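You operate a simulated robot arm through the tools that you are given. There is no shell and no other tool.

You are at the controls of a simulated robot arm. One attempt, no reset.

TASK
Firm the two loose lettuces on the blue board under the lamp.
Fine: switch the rack lamp off, draw the board out, push home the one that leans and the one that stands proud, slide the board back to its stop, and switch the lamp on again; nothing leaves its hole, and the viewer's lamp stays as it is.

The check looks at the end state, three seconds after you hand in, the way a careful person would. Anything else that was tipped, shoved, dropped, spilled or broken makes it a failure.

THE ROBOT
A 6-joint arm with a two-finger gripper, fixed in place. Base frame: the origin is on the floor under the middle of its stand, x ahead of it, y to its left, z up; the work surface is at about z = 850. Readings come in mm, degrees, newtons and seconds.
It reaches about 940 mm from its shoulder. Its first joint turns from -166.0 to 166.0 degrees. Payload 2.54 kg.
Tool frame: the origin (TCP) lies between the finger pads and is the grasp point; the fingertips stand 30 mm ahead of it; z points along the fingers, y is the line along which they close. The gripper opens to 116 mm; its body begins 95 mm behind the TCP.
Orientation is that of the tool frame in the base frame, as a unit quaternion [w, x, y, z]. With the fingers straight down and closing along the base's y, the tool's x points along the base's -x, its y along +y and its z along -z.

THE INTERFACE
- The arm moves only by the tool drive_tool. Its argument "moves" is a list of rows, each an object (a shift or turn left out is 0, a gripper value left out holds the last) with "travel": the shift along the tool's x, y, z in mm, a list of three; "angular": the turn, a rotation vector about the tool's x, y, z in degrees, a list of three; "grip": the gripper command, from -1 (fully open) to 1 (shut), values between in proportion. In form: [{"travel": [tx, ty, tz], "angular": [ax, ay, az], "grip": grip}, ...]. A call has 1 to 20 rows; each row is the pose to reach, as a shift and turn from the pose commanded when the call began, along the tool's axes at that moment. A row lasts 0.2 s, in which the tool goes at most 50 mm and 8.6 degrees; a call with a longer step from one row to the next is refused whole, and so is a gripper value outside its range. Where a pose cannot be reached the arm comes as near as it can. A force on the tool above 40 N (or 10 N above the force at the start of the call, whichever is more), or a blocked arm, ends the call early, and 0.2 s more pass. The fingers move at their own pace (about 72 mm/s each) and stop on an object; they squeeze with about 32 N. The grip force told is the motor's: it shows also when the fingers shut on nothing. Time passes only in rows, and 0.2 s behind the last, so rows that repeat a pose let the fingers close. The reply holds the time, the measured pose of the TCP, the force on the tool along the base axes, the opening and the grip force, in the units named above and with some noise, with the torque about the TCP (base axes, N m) and any sound that the robot's microphone picked up.
- Cameras (640 x 400 px; columns grow to the right, rows downward): "scene" is fixed at [399.1, -500.9, 1492.2]; the picture's right is [0.99, 0.15, 0.00], its down [0.06, -0.38, -0.93] and it looks along [-0.14, 0.91, -0.38] (base axes); focal length 366 px, centre (320, 200). "wrist" rides on the gripper at [69, -15, -122] in the tool frame; the picture's right is [0.21, 0.98, 0.00], its down [-0.83, 0.18, -0.53] and it looks along [-0.52, 0.11, 0.85] (tool axes); focal length 251 px, centre (320, 200). There is no depth. A picture from a camera that has moved, and an enlarged one, comes with that camera's place and axes in the base frame and with its lens.
- snapshot(camera): a new picture of that camera. It takes no simulated time.
- enlarge(camera, box): a new picture of the part [left, top, right, bottom] of that camera's present view, enlarged. It takes no simulated time.
- close_job(): hands the job in; it is judged then, once.

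Places have to be worked out from the pictures, the camera data and where the tool is seen. Open the gripper and draw the arm clear of the work before you hand the job in, unless the task says otherwise.

The tools are called as a command line: name --argument value ..., lists and objects as JSON in quotes. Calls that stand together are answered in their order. drive_tool: Moves the arm, as the interface text tells. Its arguments: {"type":"object","properties":{"moves":{"type":"array"}},"required":["moves"]} The other tools are called the same way: snapshot (camera) takes a picture; enlarge (camera, box) takes an enlarged picture of a part of a camera's view; close_job () hands the job in.

At the start:

```text
t: 0.0
tool_pos: [243.9, 427.8, 1166.1]
tcp_rot: [0.0, 0.0, 1.0, 0.0]
force: [0.1, -0.3, -0.4]
ft_torque: [-0.01, -0.02, -0.02]
width: 116.1
grip_force: 0.1
```

scene: 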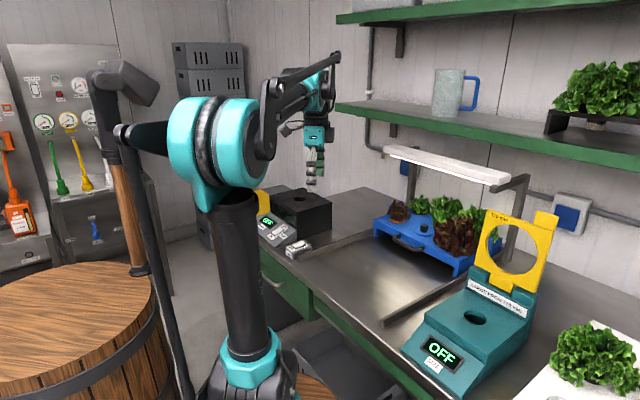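
wrist: 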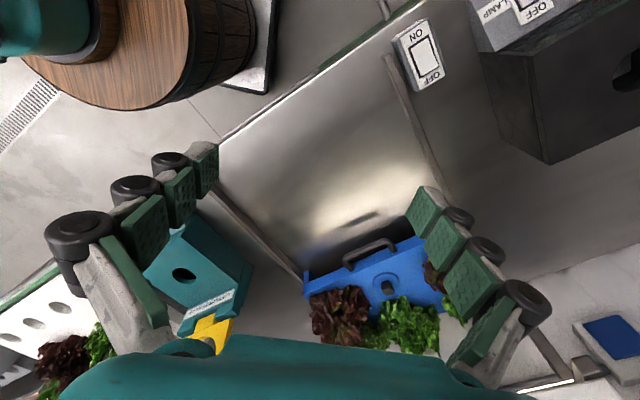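

The start pictures show the blue board with a handle under a lamp bar, a rocker switch ON/OFF on the bench edge, and another "LAMP OFF" switch on a dark device. I look closer at these before moving.

enlarge --camera "scene" --box '[360, 130, 540, 290]'

enlarge --camera "scene" --box '[240, 170, 360, 270]'

enlarge --camera "wrist" --box '[280, 200, 520, 380]'

enlarge --camera "wrist" --box '[360, 0, 640, 170]'

enlarge --camera "scene" --box '[380, 200, 640, 400]'

```text
2.50 times, centred on (450, 210) of scene
camera zoom: at [399.1, -500.9, 1492.2], right [0.99, 0.15, 0.0], down [0.06, -0.38, -0.93], along [-0.14, 0.91, -0.38], focal length 916 px, centre (-5, 175)
```

zoom: 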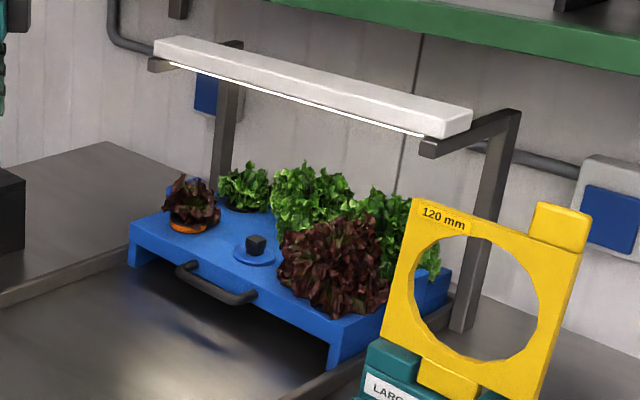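

```text
4.00 times, centred on (300, 220) of scene
camera zoom: at [399.1, -500.9, 1492.2], right [0.99, 0.15, 0.0], down [0.06, -0.38, -0.93], along [-0.14, 0.91, -0.38], focal length 1466 px, centre (400, 120)
```

zoom: 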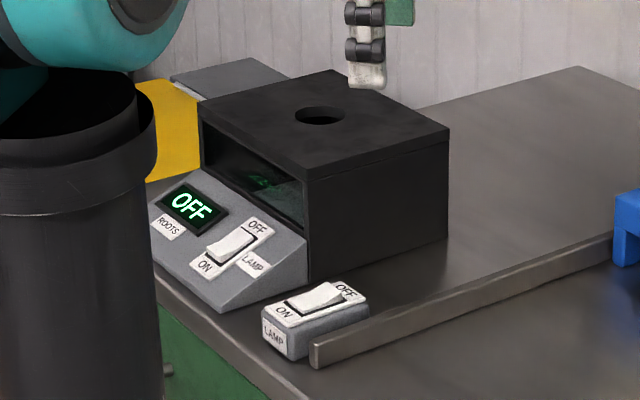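

```text
2.22 times, centred on (400, 290) of wrist
camera zoom: at [176.5, 411.1, 1288.1], right [-0.21, 0.98, 0.0], down [0.83, 0.18, 0.53], along [0.52, 0.12, -0.85], focal length 559 px, centre (142, 0)
```

zoom: 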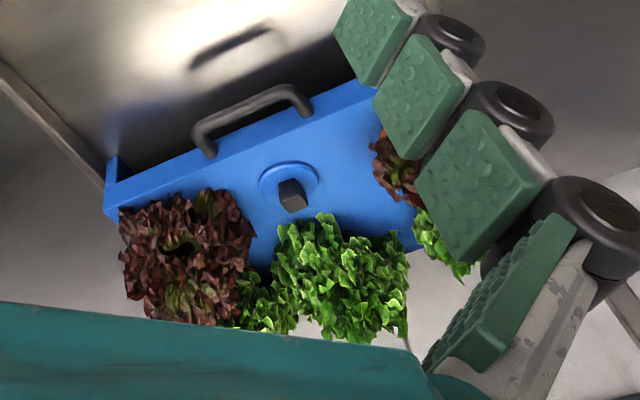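

```text
2.29 times, centred on (500, 85) of wrist
camera zoom: at [176.5, 411.1, 1288.1], right [-0.21, 0.98, 0.0], down [0.83, 0.18, 0.53], along [0.52, 0.12, -0.85], focal length 575 px, centre (-91, 463)
```

zoom: 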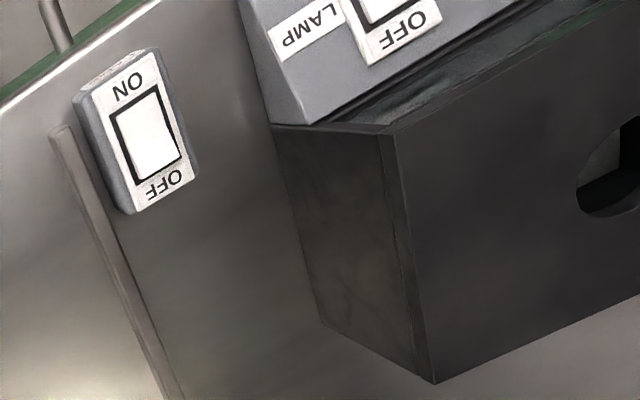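

```text
2.00 times, centred on (510, 300) of scene
camera zoom: at [399.1, -500.9, 1492.2], right [0.99, 0.15, 0.0], down [0.06, -0.38, -0.93], along [-0.14, 0.91, -0.38], focal length 733 px, centre (-60, 0)
```

zoom: 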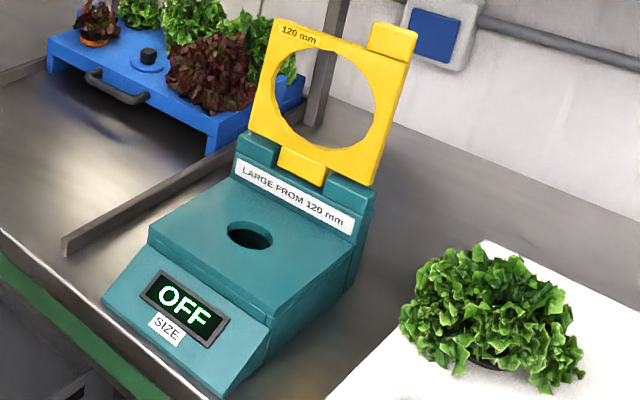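

The bench stands turned about 45° to the base: front edge and rails run at 45°, the rack-lamp switch sits near (161, 564), and the handle near (512, 588). I turn the tool 45° so that it lines up with the bench and gives a better view of the board.

drive_tool --moves '[{"travel": [0, 0, 0], "angular": [0, 0, -8], "grip": -1}, {"travel": [0, 0, 0], "angular": [0, 0, -16]}, {"travel": [0, 0, 0], "angular": [0, 0, -24]}, {"travel": [0, 0, 0], "angular": [0, 0, -32]}, {"travel": [0, 0, 0], "angular": [0, 0, -40]}, {"travel": [0, 0, 0], "angular": [0, 0, -45]}, {"travel": [0, 0, 0], "angular": [0, 0, -45]}]'

snapshot --camera "wrist"

snapshot --camera "scene"

```text
t: 1.6
tool_pos: [244.7, 427.5, 1165.5]
tcp_rot: [-0.001, -0.383, 0.924, 0.0]
force: [-0.2, -0.7, 0.2]
ft_torque: [-0.01, -0.02, -0.02]
width: 116.1
grip_force: 0.0
```

```text
taken
camera wrist: at [207.6, 366.8, 1287.9], right [-0.84, 0.54, 0.0], down [0.45, 0.71, 0.53], along [0.29, 0.45, -0.85], focal length 251 px, centre (320, 200)
```

wrist: 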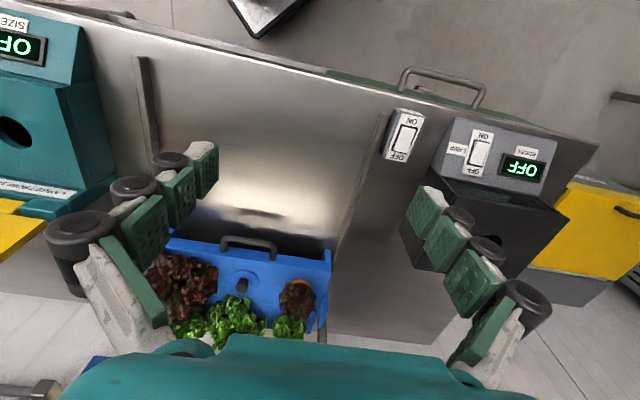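

```text
taken
```

scene: 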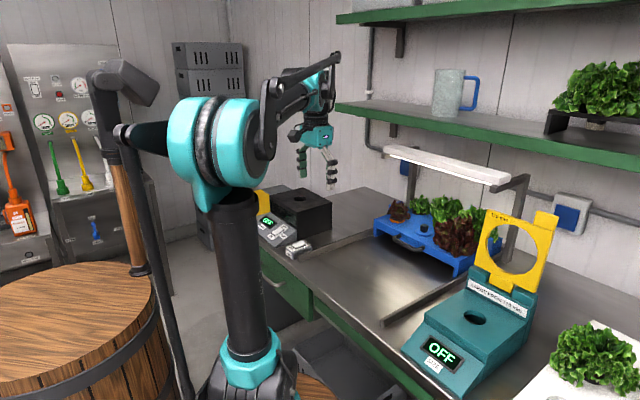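

The tool is now lined up with the bench; board and switches are in the wrist view. I enlarge both to read them.

enlarge --camera "wrist" --box '[140, 190, 360, 345]'

enlarge --camera "wrist" --box '[360, 60, 560, 200]'

enlarge --camera "scene" --box '[365, 180, 485, 280]'

enlarge --camera "scene" --box '[250, 210, 330, 270]'

```text
2.58 times, centred on (250, 268) of wrist
camera zoom: at [207.6, 366.8, 1287.9], right [-0.84, 0.54, 0.0], down [0.45, 0.71, 0.53], along [0.29, 0.45, -0.85], focal length 649 px, centre (501, 26)
```

zoom: 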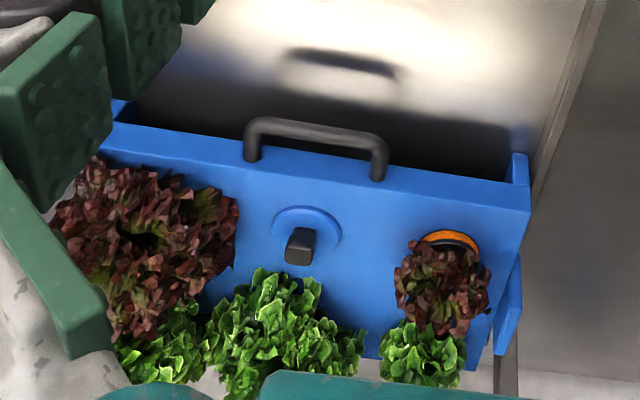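

```text
2.86 times, centred on (460, 130) of wrist
camera zoom: at [207.6, 366.8, 1287.9], right [-0.84, 0.54, 0.0], down [0.45, 0.71, 0.53], along [0.29, 0.45, -0.85], focal length 718 px, centre (-80, 400)
```

zoom: 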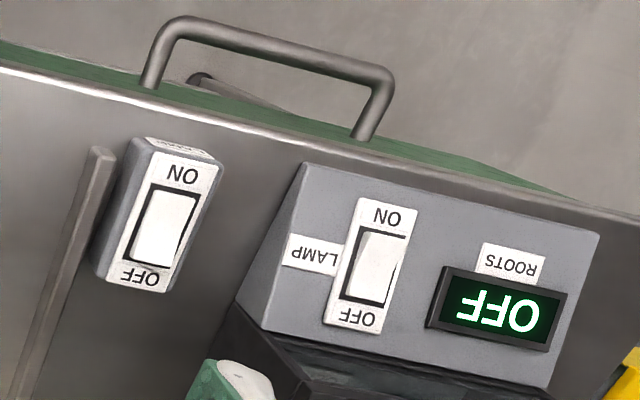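

```text
4.00 times, centred on (425, 230) of scene
camera zoom: at [399.1, -500.9, 1492.2], right [0.99, 0.15, 0.0], down [0.06, -0.38, -0.93], along [-0.14, 0.91, -0.38], focal length 1466 px, centre (-100, 80)
```

zoom: 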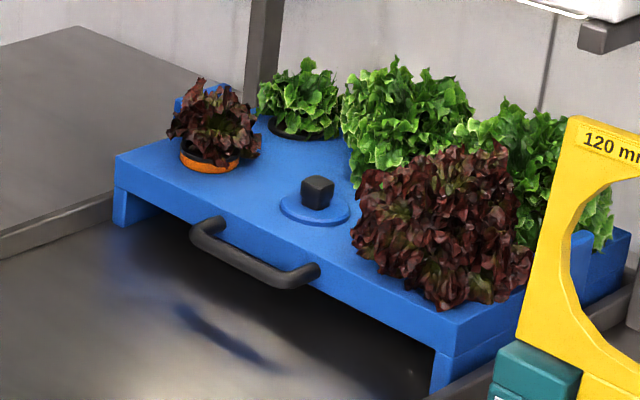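

```text
6.67 times, centred on (290, 240) of scene
camera zoom: at [399.1, -500.9, 1492.2], right [0.99, 0.15, 0.0], down [0.06, -0.38, -0.93], along [-0.14, 0.91, -0.38], focal length 2443 px, centre (520, -67)
```

zoom: 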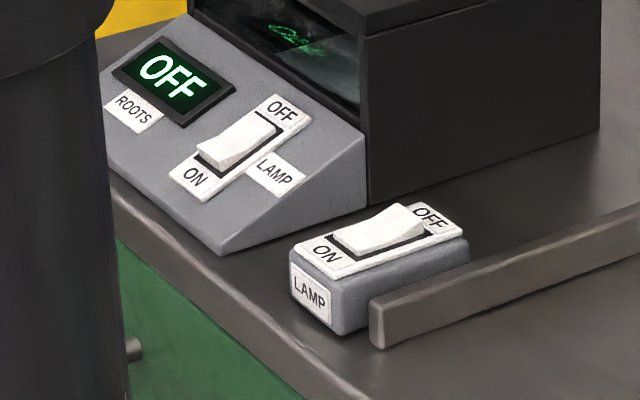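

The free-standing LAMP switch by the rail is the rack lamp's (rocker raised on the OFF side = ON); the viewer has its own switch, which I leave alone. I close the gripper and move above the OFF half of the rack switch, near (172, 573), staying high.

drive_tool --moves '[{"travel": [-8, 22, 15], "grip": 1}, {"travel": [-18, 50, 35]}, {"travel": [-28, 80, 60]}, {"travel": [-38, 110, 85]}, {"travel": [-46, 135, 105]}, {"travel": [-51.7, 153.7, 120]}, {"travel": [-51.7, 153.7, 130]}, {"travel": [-51.7, 153.7, 130]}, {"travel": [-51.7, 153.7, 130]}]'

snapshot --camera "wrist"

snapshot --camera "scene"

```text
t: 3.6
tool_pos: [171.0, 574.4, 1036.3]
tcp_rot: [-0.001, -0.383, 0.924, 0.001]
force: [-0.3, 0.5, 0.2]
ft_torque: [-0.02, -0.02, 0.04]
width: 0.0
grip_force: 28.8
```

```text
taken
camera wrist: at [134.7, 512.7, 1158.3], right [-0.84, 0.54, 0.0], down [0.46, 0.71, 0.53], along [0.29, 0.45, -0.85], focal length 251 px, centre (320, 200)
```

wrist: 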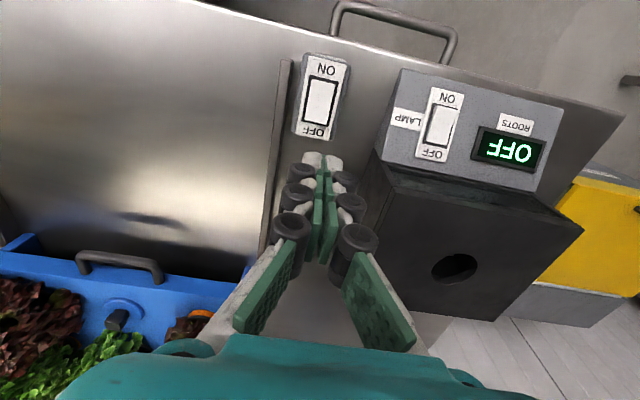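

```text
taken
```

scene: 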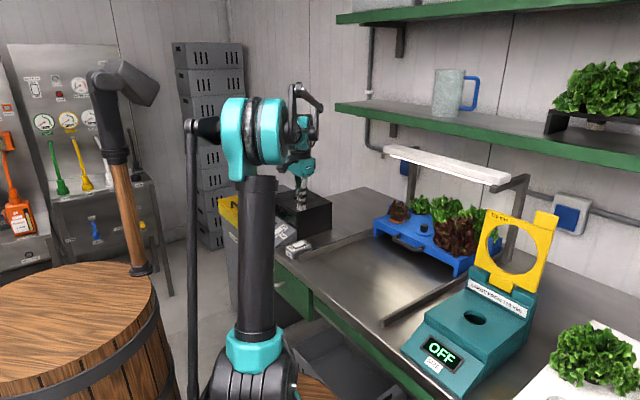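

The closed fingertips are above the bench, near the switch. I enlarge to fix the rocker's exact place.

enlarge --camera "wrist" --box '[270, 40, 390, 200]'

enlarge --camera "scene" --box '[260, 170, 340, 270]'

```text
2.50 times, centred on (330, 120) of wrist
camera zoom: at [134.7, 512.7, 1158.3], right [-0.84, 0.54, 0.0], down [0.46, 0.71, 0.53], along [0.29, 0.45, -0.85], focal length 629 px, centre (295, 400)
```

zoom: 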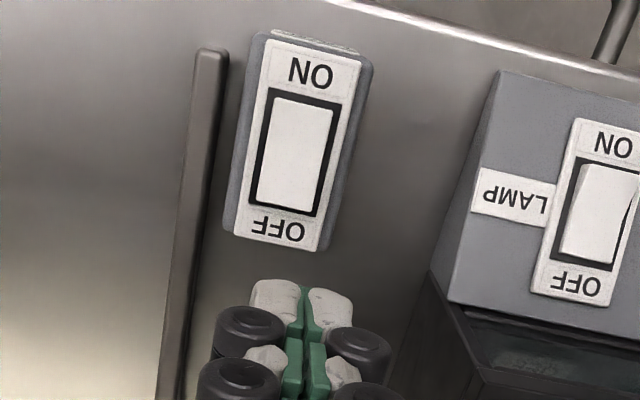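

```text
4.00 times, centred on (300, 220) of scene
camera zoom: at [399.1, -500.9, 1492.2], right [0.99, 0.15, 0.0], down [0.06, -0.38, -0.93], along [-0.14, 0.91, -0.38], focal length 1466 px, centre (400, 120)
```

zoom: 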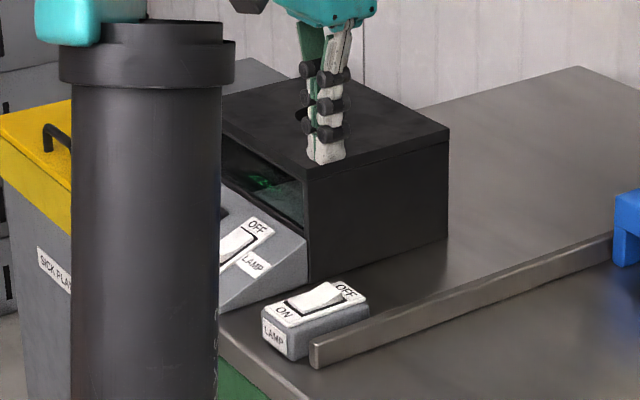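

I judge the rocker centre at about u=510, v=-278 (bench axes: u depth, v along), with its raised OFF edge at u≈532 and top z≈884. I shift a little and come down to about 15 mm above it.

drive_tool --moves '[{"travel": [2, -3, 25], "grip": 1}, {"travel": [4, -6, 55]}, {"travel": [5, -7, 80]}, {"travel": [5, -7, 98]}, {"travel": [5, -7, 104]}, {"travel": [5, -7, 104]}]'

enlarge --camera "wrist" --box '[240, 40, 420, 220]'

enlarge --camera "scene" --box '[260, 190, 340, 260]'

```text
t: 5.0
tool_pos: [173.8, 565.3, 933.3]
tcp_rot: [0.0, -0.382, 0.924, 0.0]
force: [0.4, -0.6, -0.1]
ft_torque: [-0.03, 0.01, -0.06]
width: 0.0
grip_force: 28.6
```

```text
2.22 times, centred on (330, 130) of wrist
camera zoom: at [137.2, 504.1, 1054.3], right [-0.84, 0.54, 0.0], down [0.46, 0.71, 0.53], along [0.29, 0.45, -0.85], focal length 559 px, centre (298, 356)
```

zoom: 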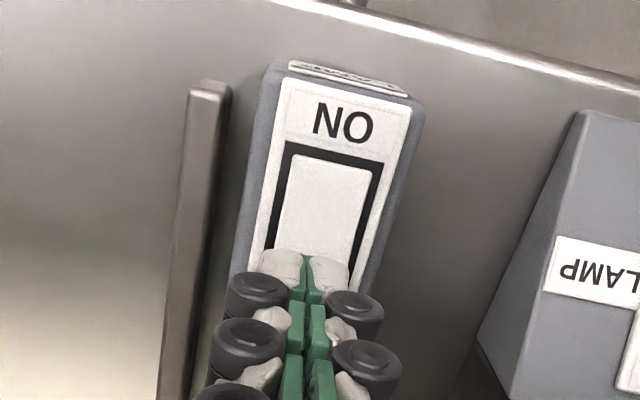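

```text
5.71 times, centred on (300, 225) of scene
camera zoom: at [399.1, -500.9, 1492.2], right [0.99, 0.15, 0.0], down [0.06, -0.38, -0.93], along [-0.14, 0.91, -0.38], focal length 2094 px, centre (434, 57)
```

zoom: 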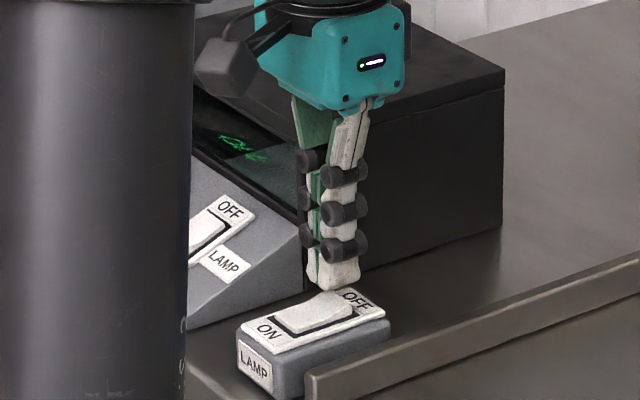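

The fingertips sit right over the OFF end of the rocker. I press down slowly and watch force and sound.

drive_tool --moves '[{"travel": [0, 0, 4], "grip": 1}, {"travel": [0, 0, 8]}, {"travel": [0, 0, 12]}, {"travel": [0, 0, 15]}, {"travel": [0, 0, 17]}, {"travel": [0, 0, 19]}]'

enlarge --camera "scene" --box '[260, 190, 340, 260]'

```text
t: 6.3
tool_pos: [173.9, 565.4, 917.3]
tcp_rot: [0.0, -0.383, 0.924, 0.001]
force: [-0.6, -3.3, 10.9]
ft_torque: [-0.2, 0.07, -0.03]
width: 5.8
grip_force: 28.7
stopped in row 6: the force on the tool passed its limit at 49 N (the readings are from after the stop); the commanded pose is now the measured one
```

```text
5.71 times, centred on (300, 225) of scene
camera zoom: at [399.1, -500.9, 1492.2], right [0.99, 0.15, 0.0], down [0.06, -0.38, -0.93], along [-0.14, 0.91, -0.38], focal length 2094 px, centre (434, 57)
```

zoom: 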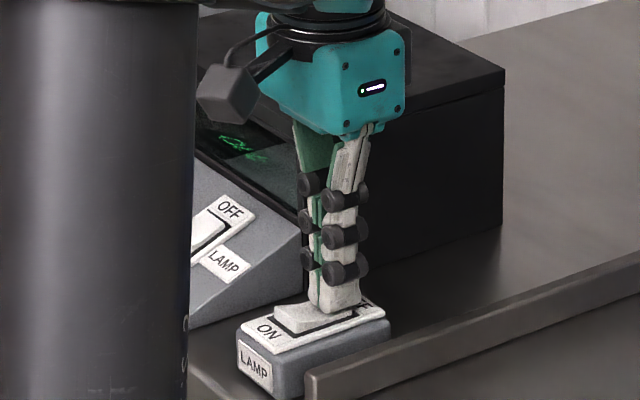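

The rocker seems to have tipped, with its ON end raised now. I lift off and check the rocker and the lamp.

drive_tool --moves '[{"travel": [0, 0, -10], "grip": 1}, {"travel": [0, 0, -35]}, {"travel": [0, 0, -70]}, {"travel": [0, 0, -110]}, {"travel": [0, 0, -140]}, {"travel": [0, 0, -150]}]'

enlarge --camera "scene" --box '[260, 190, 340, 260]'

enlarge --camera "scene" --box '[360, 130, 540, 290]'

snapshot --camera "wrist"

```text
t: 7.8
tool_pos: [174.0, 565.7, 1068.0]
tcp_rot: [0.0, -0.382, 0.924, 0.001]
force: [0.6, -0.5, 0.5]
ft_torque: [-0.04, -0.03, 0.01]
width: 0.3
grip_force: 28.9
```

```text
5.71 times, centred on (300, 225) of scene
camera zoom: at [399.1, -500.9, 1492.2], right [0.99, 0.15, 0.0], down [0.06, -0.38, -0.93], along [-0.14, 0.91, -0.38], focal length 2094 px, centre (434, 57)
```

zoom: 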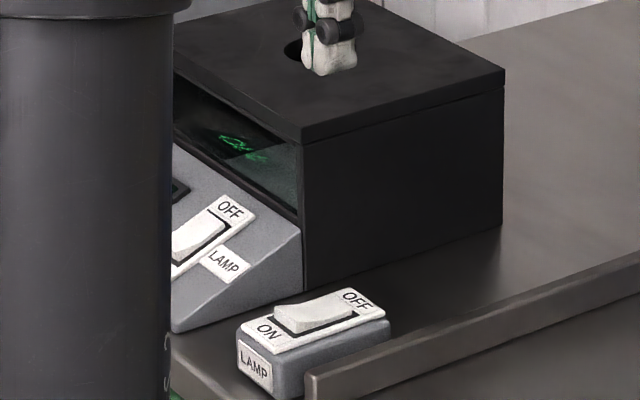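

```text
2.50 times, centred on (450, 210) of scene
camera zoom: at [399.1, -500.9, 1492.2], right [0.99, 0.15, 0.0], down [0.06, -0.38, -0.93], along [-0.14, 0.91, -0.38], focal length 916 px, centre (-5, 175)
```

zoom: 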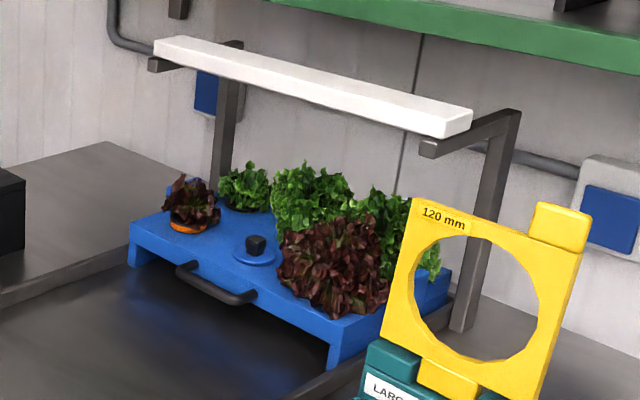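

```text
taken
camera wrist: at [136.9, 504.9, 1189.6], right [-0.84, 0.54, 0.0], down [0.46, 0.71, 0.54], along [0.29, 0.45, -0.84], focal length 251 px, centre (320, 200)
```

wrist: 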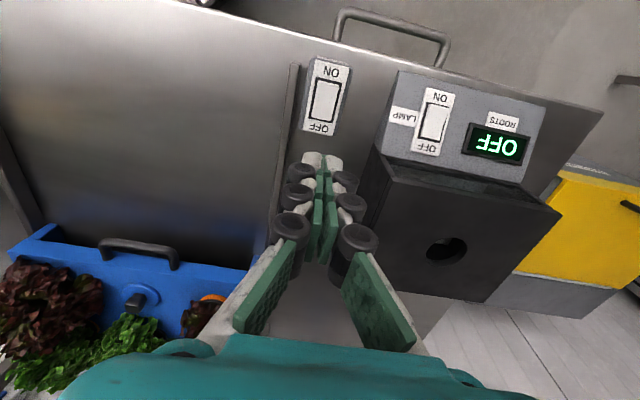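

The lamp is off, the rack rocker shows its ON side raised, and the viewer's switch is unchanged. Now I move above the bench before the board's handle (bar near u=780, v=-42, z≈890) to look at the handle closely.

drive_tool --moves '[{"travel": [-10, -10, -12], "grip": 1}, {"travel": [-30, -35, -30]}, {"travel": [-60, -65, -42]}, {"travel": [-90, -95, -42]}, {"travel": [-120, -128, -42]}, {"travel": [-150, -160, -42]}, {"travel": [-177, -190, -42]}, {"travel": [-197, -215, -42]}, {"travel": [-207, -228, -42]}, {"travel": [-207, -232, -42]}, {"travel": [-207, -232, -42]}]'

snapshot --camera "wrist"

snapshot --camera "scene"

```text
t: 10.2
tool_pos: [484.7, 546.9, 1108.6]
tcp_rot: [0.0, -0.383, 0.924, 0.001]
force: [-1.2, -0.1, -0.1]
ft_torque: [-0.02, 0.0, -0.01]
width: 0.0
grip_force: 28.6
```

```text
taken
camera wrist: at [448.0, 487.4, 1230.7], right [-0.84, 0.54, 0.0], down [0.46, 0.71, 0.54], along [0.29, 0.45, -0.84], focal length 251 px, centre (320, 200)
```

wrist: 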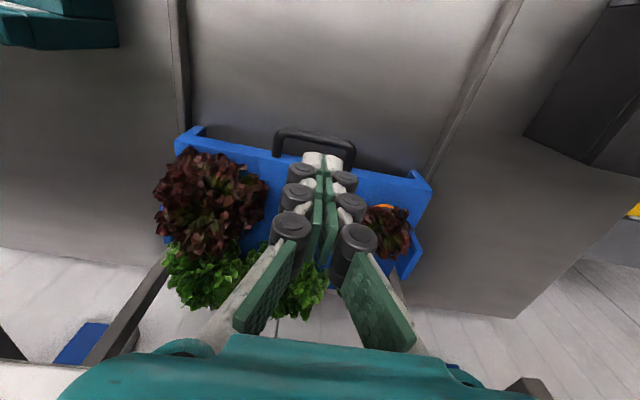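

```text
taken
```

scene: 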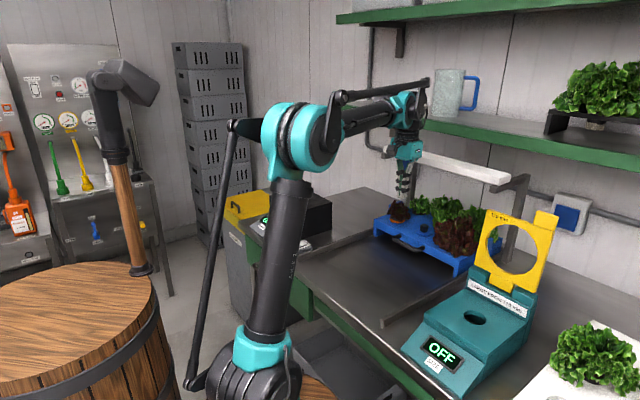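

I enlarge to measure the handle and check clearance of the wrist to shelf and lamp.

enlarge --camera "wrist" --box '[150, 110, 450, 300]'

enlarge --camera "scene" --box '[340, 60, 540, 290]'

```text
2.11 times, centred on (300, 205) of wrist
camera zoom: at [448.0, 487.4, 1230.7], right [-0.84, 0.54, 0.0], down [0.46, 0.71, 0.54], along [0.29, 0.45, -0.84], focal length 529 px, centre (362, 190)
```

zoom: 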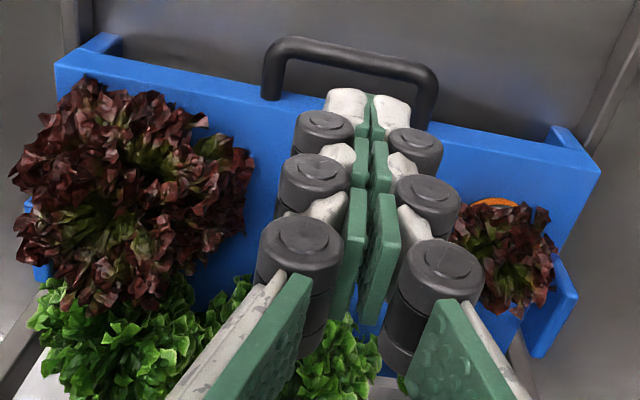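

```text
1.74 times, centred on (440, 175) of scene
camera zoom: at [399.1, -500.9, 1492.2], right [0.99, 0.15, 0.0], down [0.06, -0.38, -0.93], along [-0.14, 0.91, -0.38], focal length 637 px, centre (111, 244)
```

zoom: 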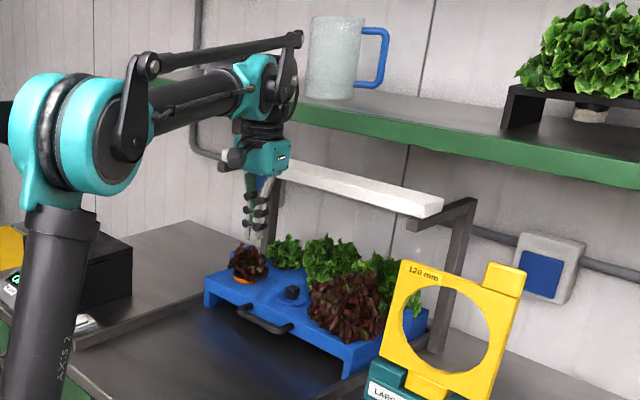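

The gap between handle bar (centre u≈770, z≈895) and board front (u≈809) is about 30 mm, wide enough for the closed fingers (about 20–24 mm deep). I come down in front of the handle first, tips to about z=932, keeping clear of lamp and shelf.

drive_tool --moves '[{"travel": [0, 0, 15], "grip": 1}, {"travel": [0, 0, 45]}, {"travel": [0, 0, 80]}, {"travel": [0, 0, 115]}, {"travel": [0, 0, 138]}, {"travel": [0, 0, 146]}, {"travel": [0, 0, 146]}]'

snapshot --camera "wrist"

enlarge --camera "scene" --box '[360, 60, 540, 290]'

enlarge --camera "scene" --box '[370, 190, 470, 270]'

```text
t: 11.8
tool_pos: [483.8, 548.4, 962.3]
tcp_rot: [0.0, -0.383, 0.924, 0.001]
force: [0.1, 0.4, 0.5]
ft_torque: [-0.04, 0.0, 0.0]
width: 0.1
grip_force: 28.7
```

```text
taken
camera wrist: at [447.7, 487.4, 1084.1], right [-0.84, 0.54, 0.0], down [0.46, 0.71, 0.54], along [0.29, 0.45, -0.84], focal length 251 px, centre (320, 200)
```

wrist: 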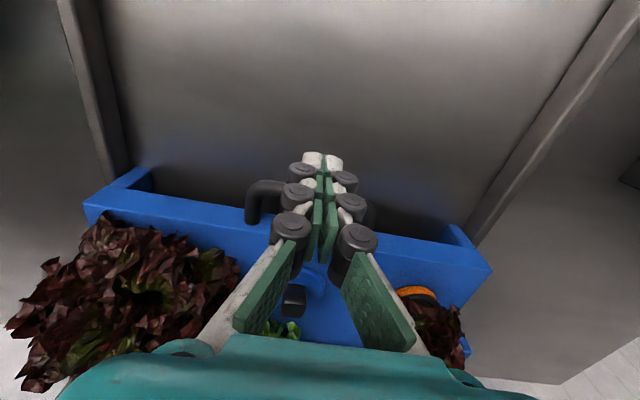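

```text
1.74 times, centred on (450, 175) of scene
camera zoom: at [399.1, -500.9, 1492.2], right [0.99, 0.15, 0.0], down [0.06, -0.38, -0.93], along [-0.14, 0.91, -0.38], focal length 637 px, centre (94, 244)
```

zoom: 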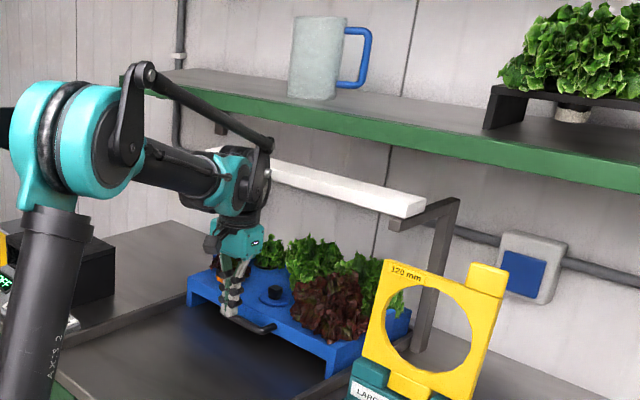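

```text
5.00 times, centred on (420, 230) of scene
camera zoom: at [399.1, -500.9, 1492.2], right [0.99, 0.15, 0.0], down [0.06, -0.38, -0.93], along [-0.14, 0.91, -0.38], focal length 1832 px, centre (-180, 50)
```

zoom: 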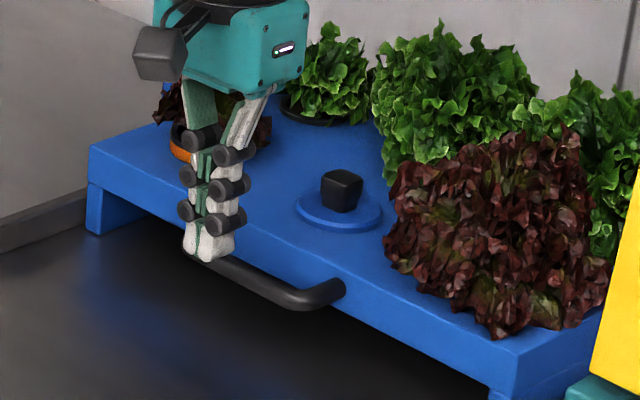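

Tips and camera geometry agree. I enlarge the wrist view to get the bar and the gap more exactly before going over it.

enlarge --camera "wrist" --box '[220, 130, 420, 260]'

```text
3.08 times, centred on (320, 195) of wrist
camera zoom: at [447.7, 487.4, 1084.1], right [-0.84, 0.54, 0.0], down [0.46, 0.71, 0.54], along [0.29, 0.45, -0.84], focal length 774 px, centre (320, 215)
```

zoom: 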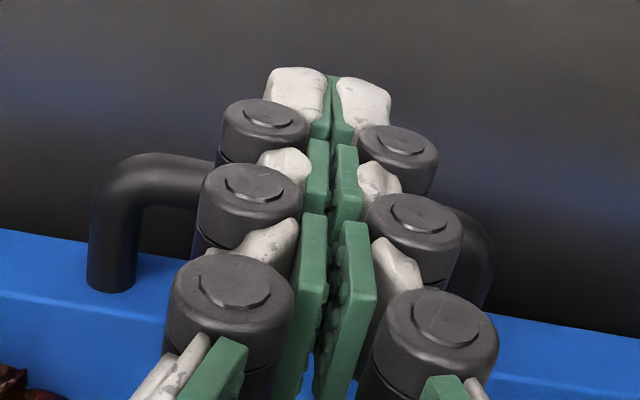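

Bar centre: u≈768, z≈905; board front at u≈805; handle centre v≈-46. I go forward to u=789 over the gap, then look again.

drive_tool --moves '[{"travel": [-15, 0, 0], "grip": 1}, {"travel": [-35, 0, 0]}, {"travel": [-52, 0, 0]}, {"travel": [-59.5, 0, 0]}, {"travel": [-59.5, 0, 0]}]'

enlarge --camera "wrist" --box '[220, 110, 420, 240]'

enlarge --camera "scene" --box '[370, 130, 490, 270]'

```text
t: 12.9
tool_pos: [527.1, 588.5, 964.2]
tcp_rot: [0.0, -0.382, 0.924, 0.002]
force: [-0.2, -0.3, -0.2]
ft_torque: [-0.02, 0.03, 0.03]
width: 0.1
grip_force: 29.1
```

```text
3.08 times, centred on (320, 175) of wrist
camera zoom: at [489.9, 528.9, 1084.8], right [-0.84, 0.54, 0.0], down [0.46, 0.71, 0.54], along [0.29, 0.45, -0.84], focal length 774 px, centre (320, 277)
```

zoom: 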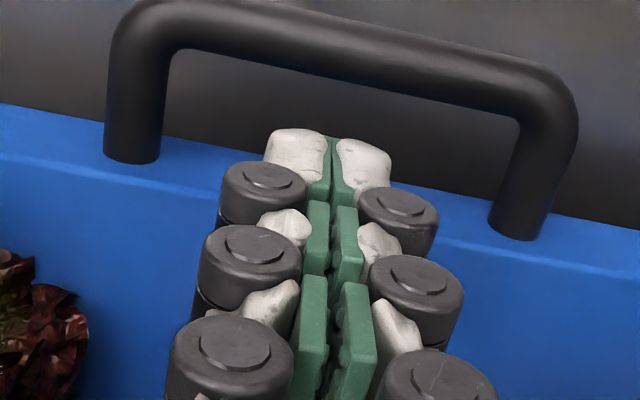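

```text
2.86 times, centred on (430, 200) of scene
camera zoom: at [399.1, -500.9, 1492.2], right [0.99, 0.15, 0.0], down [0.06, -0.38, -0.93], along [-0.14, 0.91, -0.38], focal length 1047 px, centre (6, 200)
```

zoom: 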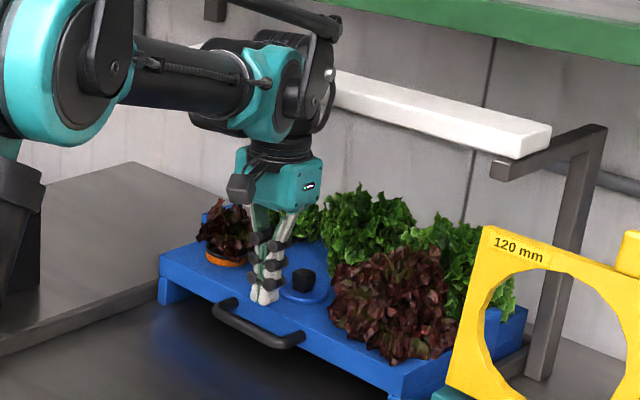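

The gap spans about u=776–806, and the tips now sit at about 778–800. I shift 2.5 mm deeper and lower the closed fingers into the gap, watching force.

drive_tool --moves '[{"travel": [-2.5, 2.5, 0], "grip": 1}, {"travel": [-2.5, 2.5, 8]}, {"travel": [-2.5, 2.5, 16]}, {"travel": [-2.5, 2.5, 22]}, {"travel": [-2.5, 2.5, 28]}, {"travel": [-2.5, 2.5, 34]}, {"travel": [-2.5, 2.5, 40]}, {"travel": [-2.5, 2.5, 46]}, {"travel": [-2.5, 2.5, 50]}, {"travel": [-2.5, 2.5, 50]}]'

enlarge --camera "wrist" --box '[220, 110, 420, 240]'

enlarge --camera "scene" --box '[370, 130, 490, 270]'

```text
t: 15.2
tool_pos: [525.8, 592.6, 912.7]
tcp_rot: [0.001, -0.383, 0.924, 0.001]
force: [0.1, -0.4, -0.3]
ft_torque: [0.02, 0.02, -0.04]
width: 0.1
grip_force: 28.7
```

```text
3.08 times, centred on (320, 175) of wrist
camera zoom: at [489.7, 532.5, 1034.6], right [-0.84, 0.54, 0.0], down [0.46, 0.71, 0.54], along [0.29, 0.45, -0.84], focal length 774 px, centre (320, 277)
```

zoom: 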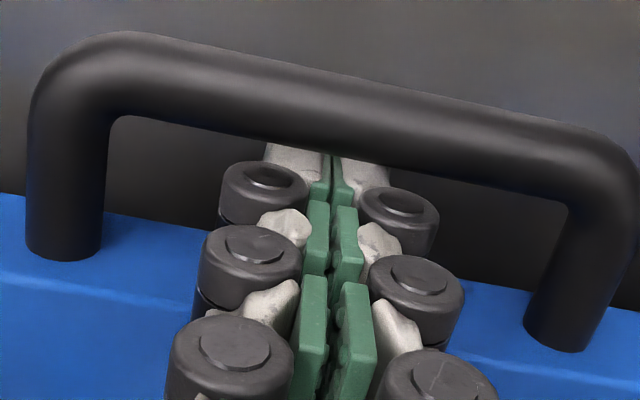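

```text
2.86 times, centred on (430, 200) of scene
camera zoom: at [399.1, -500.9, 1492.2], right [0.99, 0.15, 0.0], down [0.06, -0.38, -0.93], along [-0.14, 0.91, -0.38], focal length 1047 px, centre (6, 200)
```

zoom: 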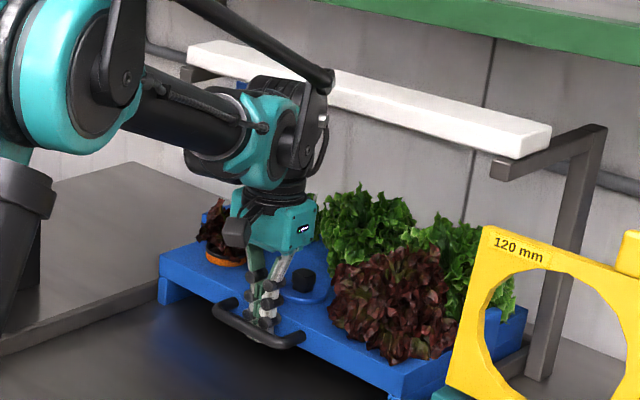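

The fingers are behind the bar without contact. I now draw the board slowly toward the front, straight along the rails.

drive_tool --moves '[{"travel": [2, 0, 0], "grip": 1}, {"travel": [5, 0, 0]}, {"travel": [9, 0, 0]}, {"travel": [14, 0, 0]}, {"travel": [20, 0, 0]}, {"travel": [26, 0, 0]}, {"travel": [32, 0, 0]}, {"travel": [38, 0, 0]}, {"travel": [43, 0, 0]}, {"travel": [47, 0, 0]}, {"travel": [49, 0, 0]}, {"travel": [50, 0, 0]}]'

snapshot --camera "scene"

snapshot --camera "wrist"

```text
t: 17.8
tool_pos: [491.8, 558.0, 913.0]
tcp_rot: [0.0, -0.383, 0.924, 0.001]
force: [1.0, 1.2, 1.4]
ft_torque: [-0.02, -0.01, 0.01]
width: 0.1
grip_force: 28.7
```

```text
taken
```

scene: 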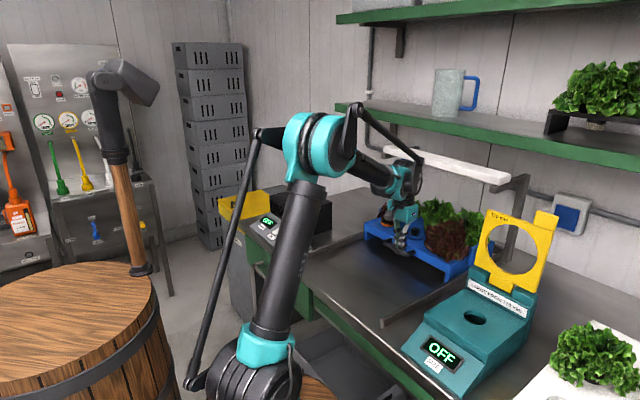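

```text
taken
camera wrist: at [455.3, 497.5, 1034.1], right [-0.84, 0.54, 0.0], down [0.46, 0.71, 0.54], along [0.29, 0.45, -0.84], focal length 251 px, centre (320, 200)
```

wrist: 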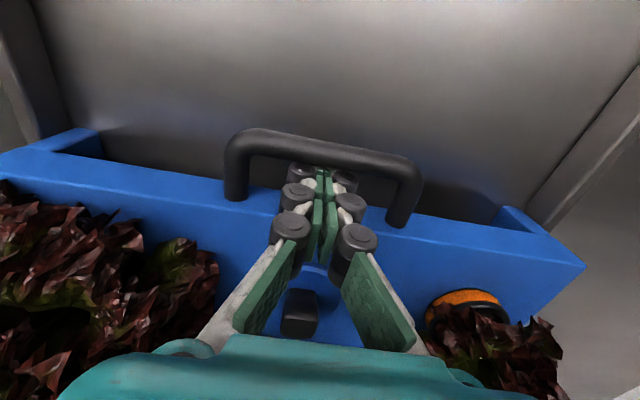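

The board follows with little force. I continue the slow pull.

drive_tool --moves '[{"travel": [2, 0, 0], "grip": 1}, {"travel": [5, 0, 0]}, {"travel": [9, 0, 0]}, {"travel": [15, 0, 0]}, {"travel": [22, 0, 0]}, {"travel": [29, 0, 0]}, {"travel": [36, 0, 0]}, {"travel": [43, 0, 0]}, {"travel": [50, 0, 0]}, {"travel": [57, 0, 0]}, {"travel": [64, 0, 0]}, {"travel": [71, 0, 0]}, {"travel": [78, 0, 0]}, {"travel": [85, 0, 0]}, {"travel": [91, 0, 0]}, {"travel": [97, 0, 0]}, {"travel": [102, 0, 0]}, {"travel": [106, 0, 0]}, {"travel": [108, 0, 0]}, {"travel": [109, 0, 0]}]'

snapshot --camera "scene"

snapshot --camera "wrist"

```text
t: 21.9
tool_pos: [413.3, 480.8, 912.0]
tcp_rot: [0.001, -0.382, 0.924, 0.001]
force: [1.7, 1.1, 0.3]
ft_torque: [0.03, -0.04, 0.0]
width: 0.0
grip_force: 28.1
```

```text
taken
```

scene: 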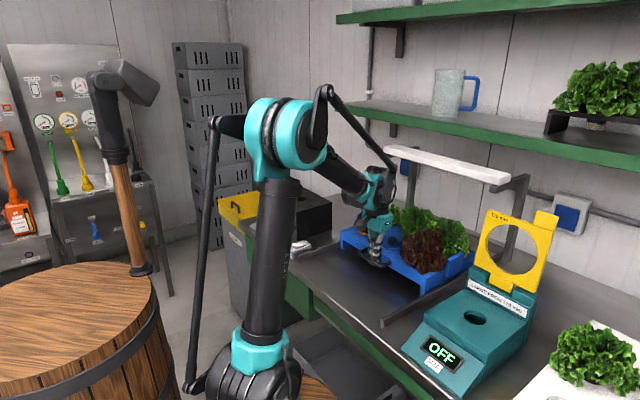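

```text
taken
camera wrist: at [377.3, 420.3, 1034.4], right [-0.84, 0.54, 0.0], down [0.46, 0.71, 0.54], along [0.29, 0.45, -0.84], focal length 251 px, centre (320, 200)
```

wrist: 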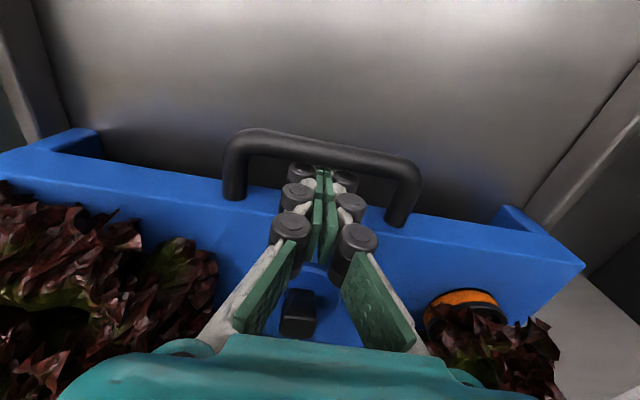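

Going well; the board is out about 155 mm. I pull another 90 mm so the rear row clears the lamp too.

drive_tool --moves '[{"travel": [2, 0, 0], "grip": 1}, {"travel": [5, 0, 0]}, {"travel": [9, 0, 0]}, {"travel": [15, 0, 0]}, {"travel": [22, 0, 0]}, {"travel": [29, 0, 0]}, {"travel": [36, 0, 0]}, {"travel": [43, 0, 0]}, {"travel": [50, 0, 0]}, {"travel": [57, 0, 0]}, {"travel": [64, 0, 0]}, {"travel": [71, 0, 0]}, {"travel": [77, 0, 0]}, {"travel": [82, 0, 0]}, {"travel": [86, 0, 0]}, {"travel": [88, 0, 0]}, {"travel": [89, 0, 0]}]'

snapshot --camera "scene"

snapshot --camera "wrist"

```text
t: 25.6
tool_pos: [351.5, 417.6, 912.6]
tcp_rot: [0.001, -0.383, 0.924, 0.001]
force: [1.8, 2.9, 1.1]
ft_torque: [-0.01, 0.0, 0.01]
width: 0.0
grip_force: 28.5
```

```text
taken
```

scene: 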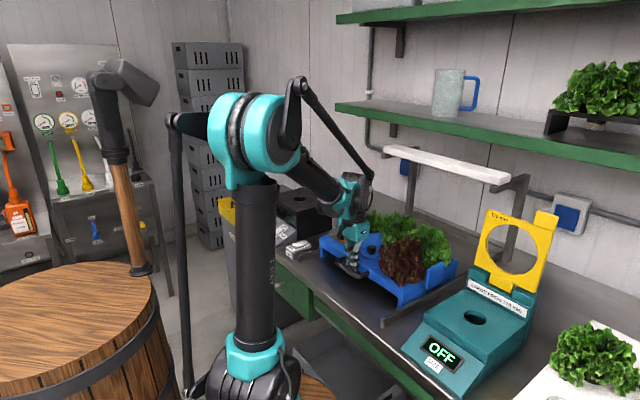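

```text
taken
camera wrist: at [313.9, 357.3, 1034.0], right [-0.84, 0.54, 0.0], down [0.46, 0.71, 0.54], along [0.29, 0.45, -0.84], focal length 251 px, centre (320, 200)
```

wrist: 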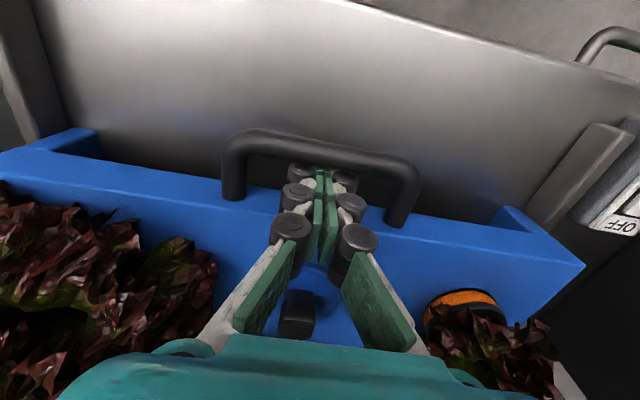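

The board is out about 245 mm (bar now near u=523). I ease off the bar, lift straight up and back, then open the gripper to look at the plants.

drive_tool --moves '[{"travel": [-4, 0, 0], "grip": 1}, {"travel": [-4, 0, -15]}, {"travel": [-4, 0, -40]}, {"travel": [-4, 0, -75]}, {"travel": [-4, 0, -115]}, {"travel": [-4, 0, -155]}, {"travel": [0, 0, -195]}, {"travel": [5, 0, -235]}, {"travel": [10, 0, -265], "grip": -1}, {"travel": [10, 0, -285]}, {"travel": [10, 0, -290]}, {"travel": [10, 0, -290]}, {"travel": [10, 0, -290]}]'

snapshot --camera "wrist"

enlarge --camera "scene" --box '[310, 180, 470, 310]'

```text
t: 28.4
tool_pos: [344.9, 410.6, 1202.9]
tcp_rot: [0.001, -0.382, 0.924, 0.001]
force: [0.5, -0.7, 0.0]
ft_torque: [-0.01, 0.0, 0.02]
width: 116.1
grip_force: 0.0
```

```text
taken
camera wrist: at [307.7, 349.4, 1324.3], right [-0.84, 0.54, 0.0], down [0.46, 0.71, 0.54], along [0.29, 0.45, -0.84], focal length 251 px, centre (320, 200)
```

wrist: 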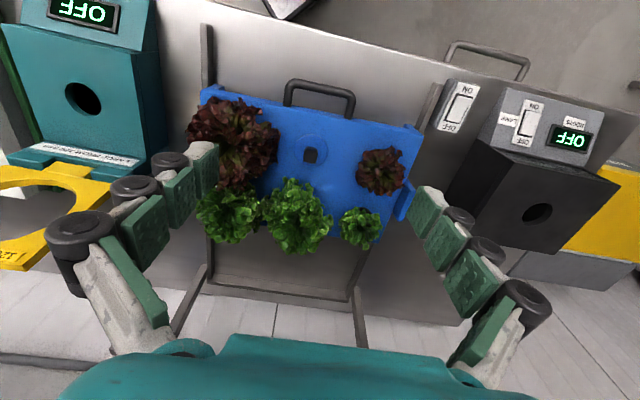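

```text
3.08 times, centred on (390, 245) of scene
camera zoom: at [399.1, -500.9, 1492.2], right [0.99, 0.15, 0.0], down [0.06, -0.38, -0.93], along [-0.14, 0.91, -0.38], focal length 1128 px, centre (105, 62)
```

zoom: 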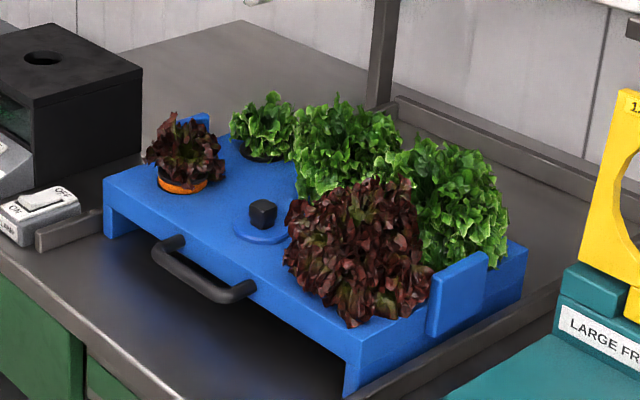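

The board is clear of the lamp now. I enlarge the wrist view of the plants to find which lean and which stand proud.

enlarge --camera "wrist" --box '[180, 70, 440, 270]'

enlarge --camera "wrist" --box '[320, 120, 440, 260]'

enlarge --camera "wrist" --box '[180, 80, 340, 260]'

enlarge --camera "scene" --box '[335, 195, 395, 245]'

enlarge --camera "scene" --box '[375, 195, 455, 270]'

```text
2.00 times, centred on (310, 170) of wrist
camera zoom: at [307.7, 349.4, 1324.3], right [-0.84, 0.54, 0.0], down [0.46, 0.71, 0.54], along [0.29, 0.45, -0.84], focal length 503 px, centre (340, 260)
```

zoom: 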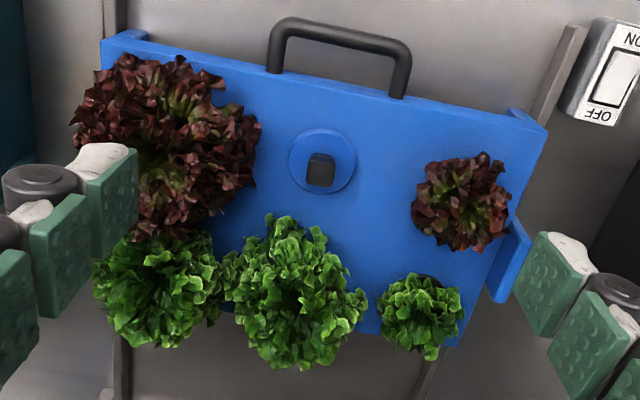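

```text
2.86 times, centred on (380, 190) of wrist
camera zoom: at [307.7, 349.4, 1324.3], right [-0.84, 0.54, 0.0], down [0.46, 0.71, 0.54], along [0.29, 0.45, -0.84], focal length 718 px, centre (149, 229)
```

zoom: 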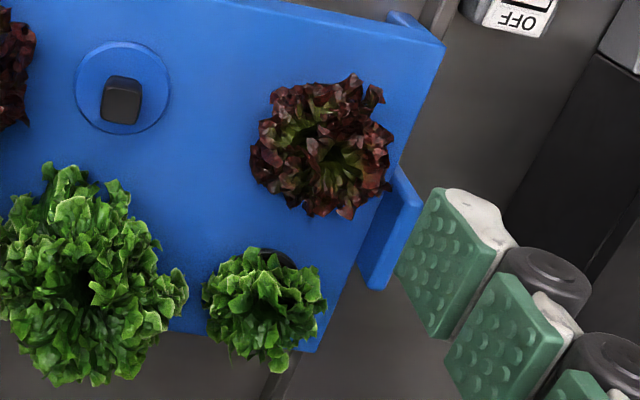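

```text
2.22 times, centred on (260, 170) of wrist
camera zoom: at [307.7, 349.4, 1324.3], right [-0.84, 0.54, 0.0], down [0.46, 0.71, 0.54], along [0.29, 0.45, -0.84], focal length 559 px, centre (453, 267)
```

zoom: 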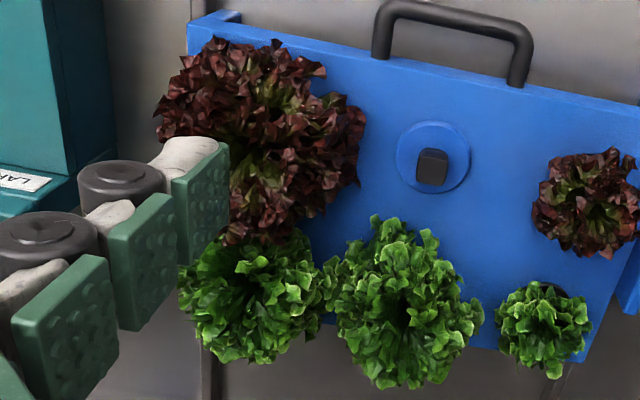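

```text
8.00 times, centred on (365, 220) of scene
camera zoom: at [399.1, -500.9, 1492.2], right [0.99, 0.15, 0.0], down [0.06, -0.38, -0.93], along [-0.14, 0.91, -0.38], focal length 2932 px, centre (-40, 40)
```

zoom: 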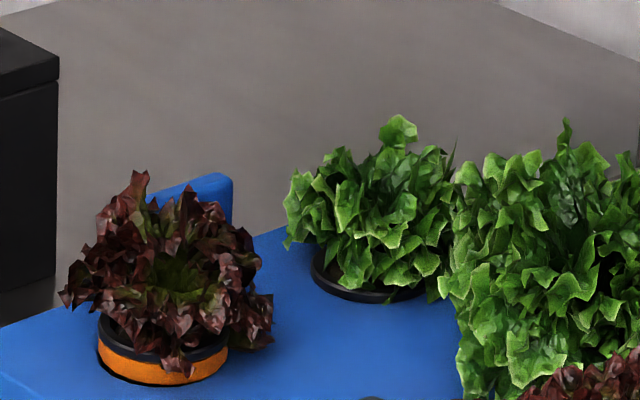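

```text
5.33 times, centred on (415, 232) of scene
camera zoom: at [399.1, -500.9, 1492.2], right [0.99, 0.15, 0.0], down [0.06, -0.38, -0.93], along [-0.14, 0.91, -0.38], focal length 1954 px, centre (-187, 27)
```

zoom: 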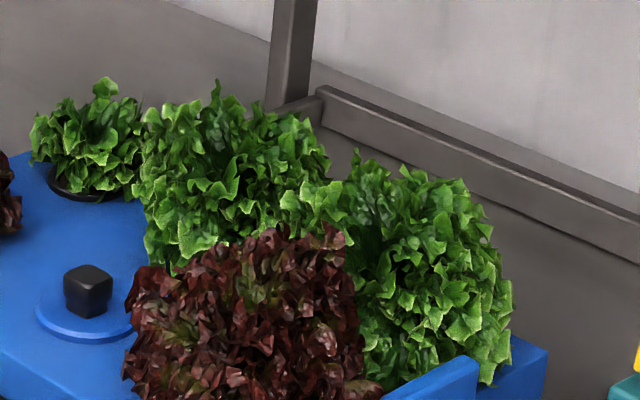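

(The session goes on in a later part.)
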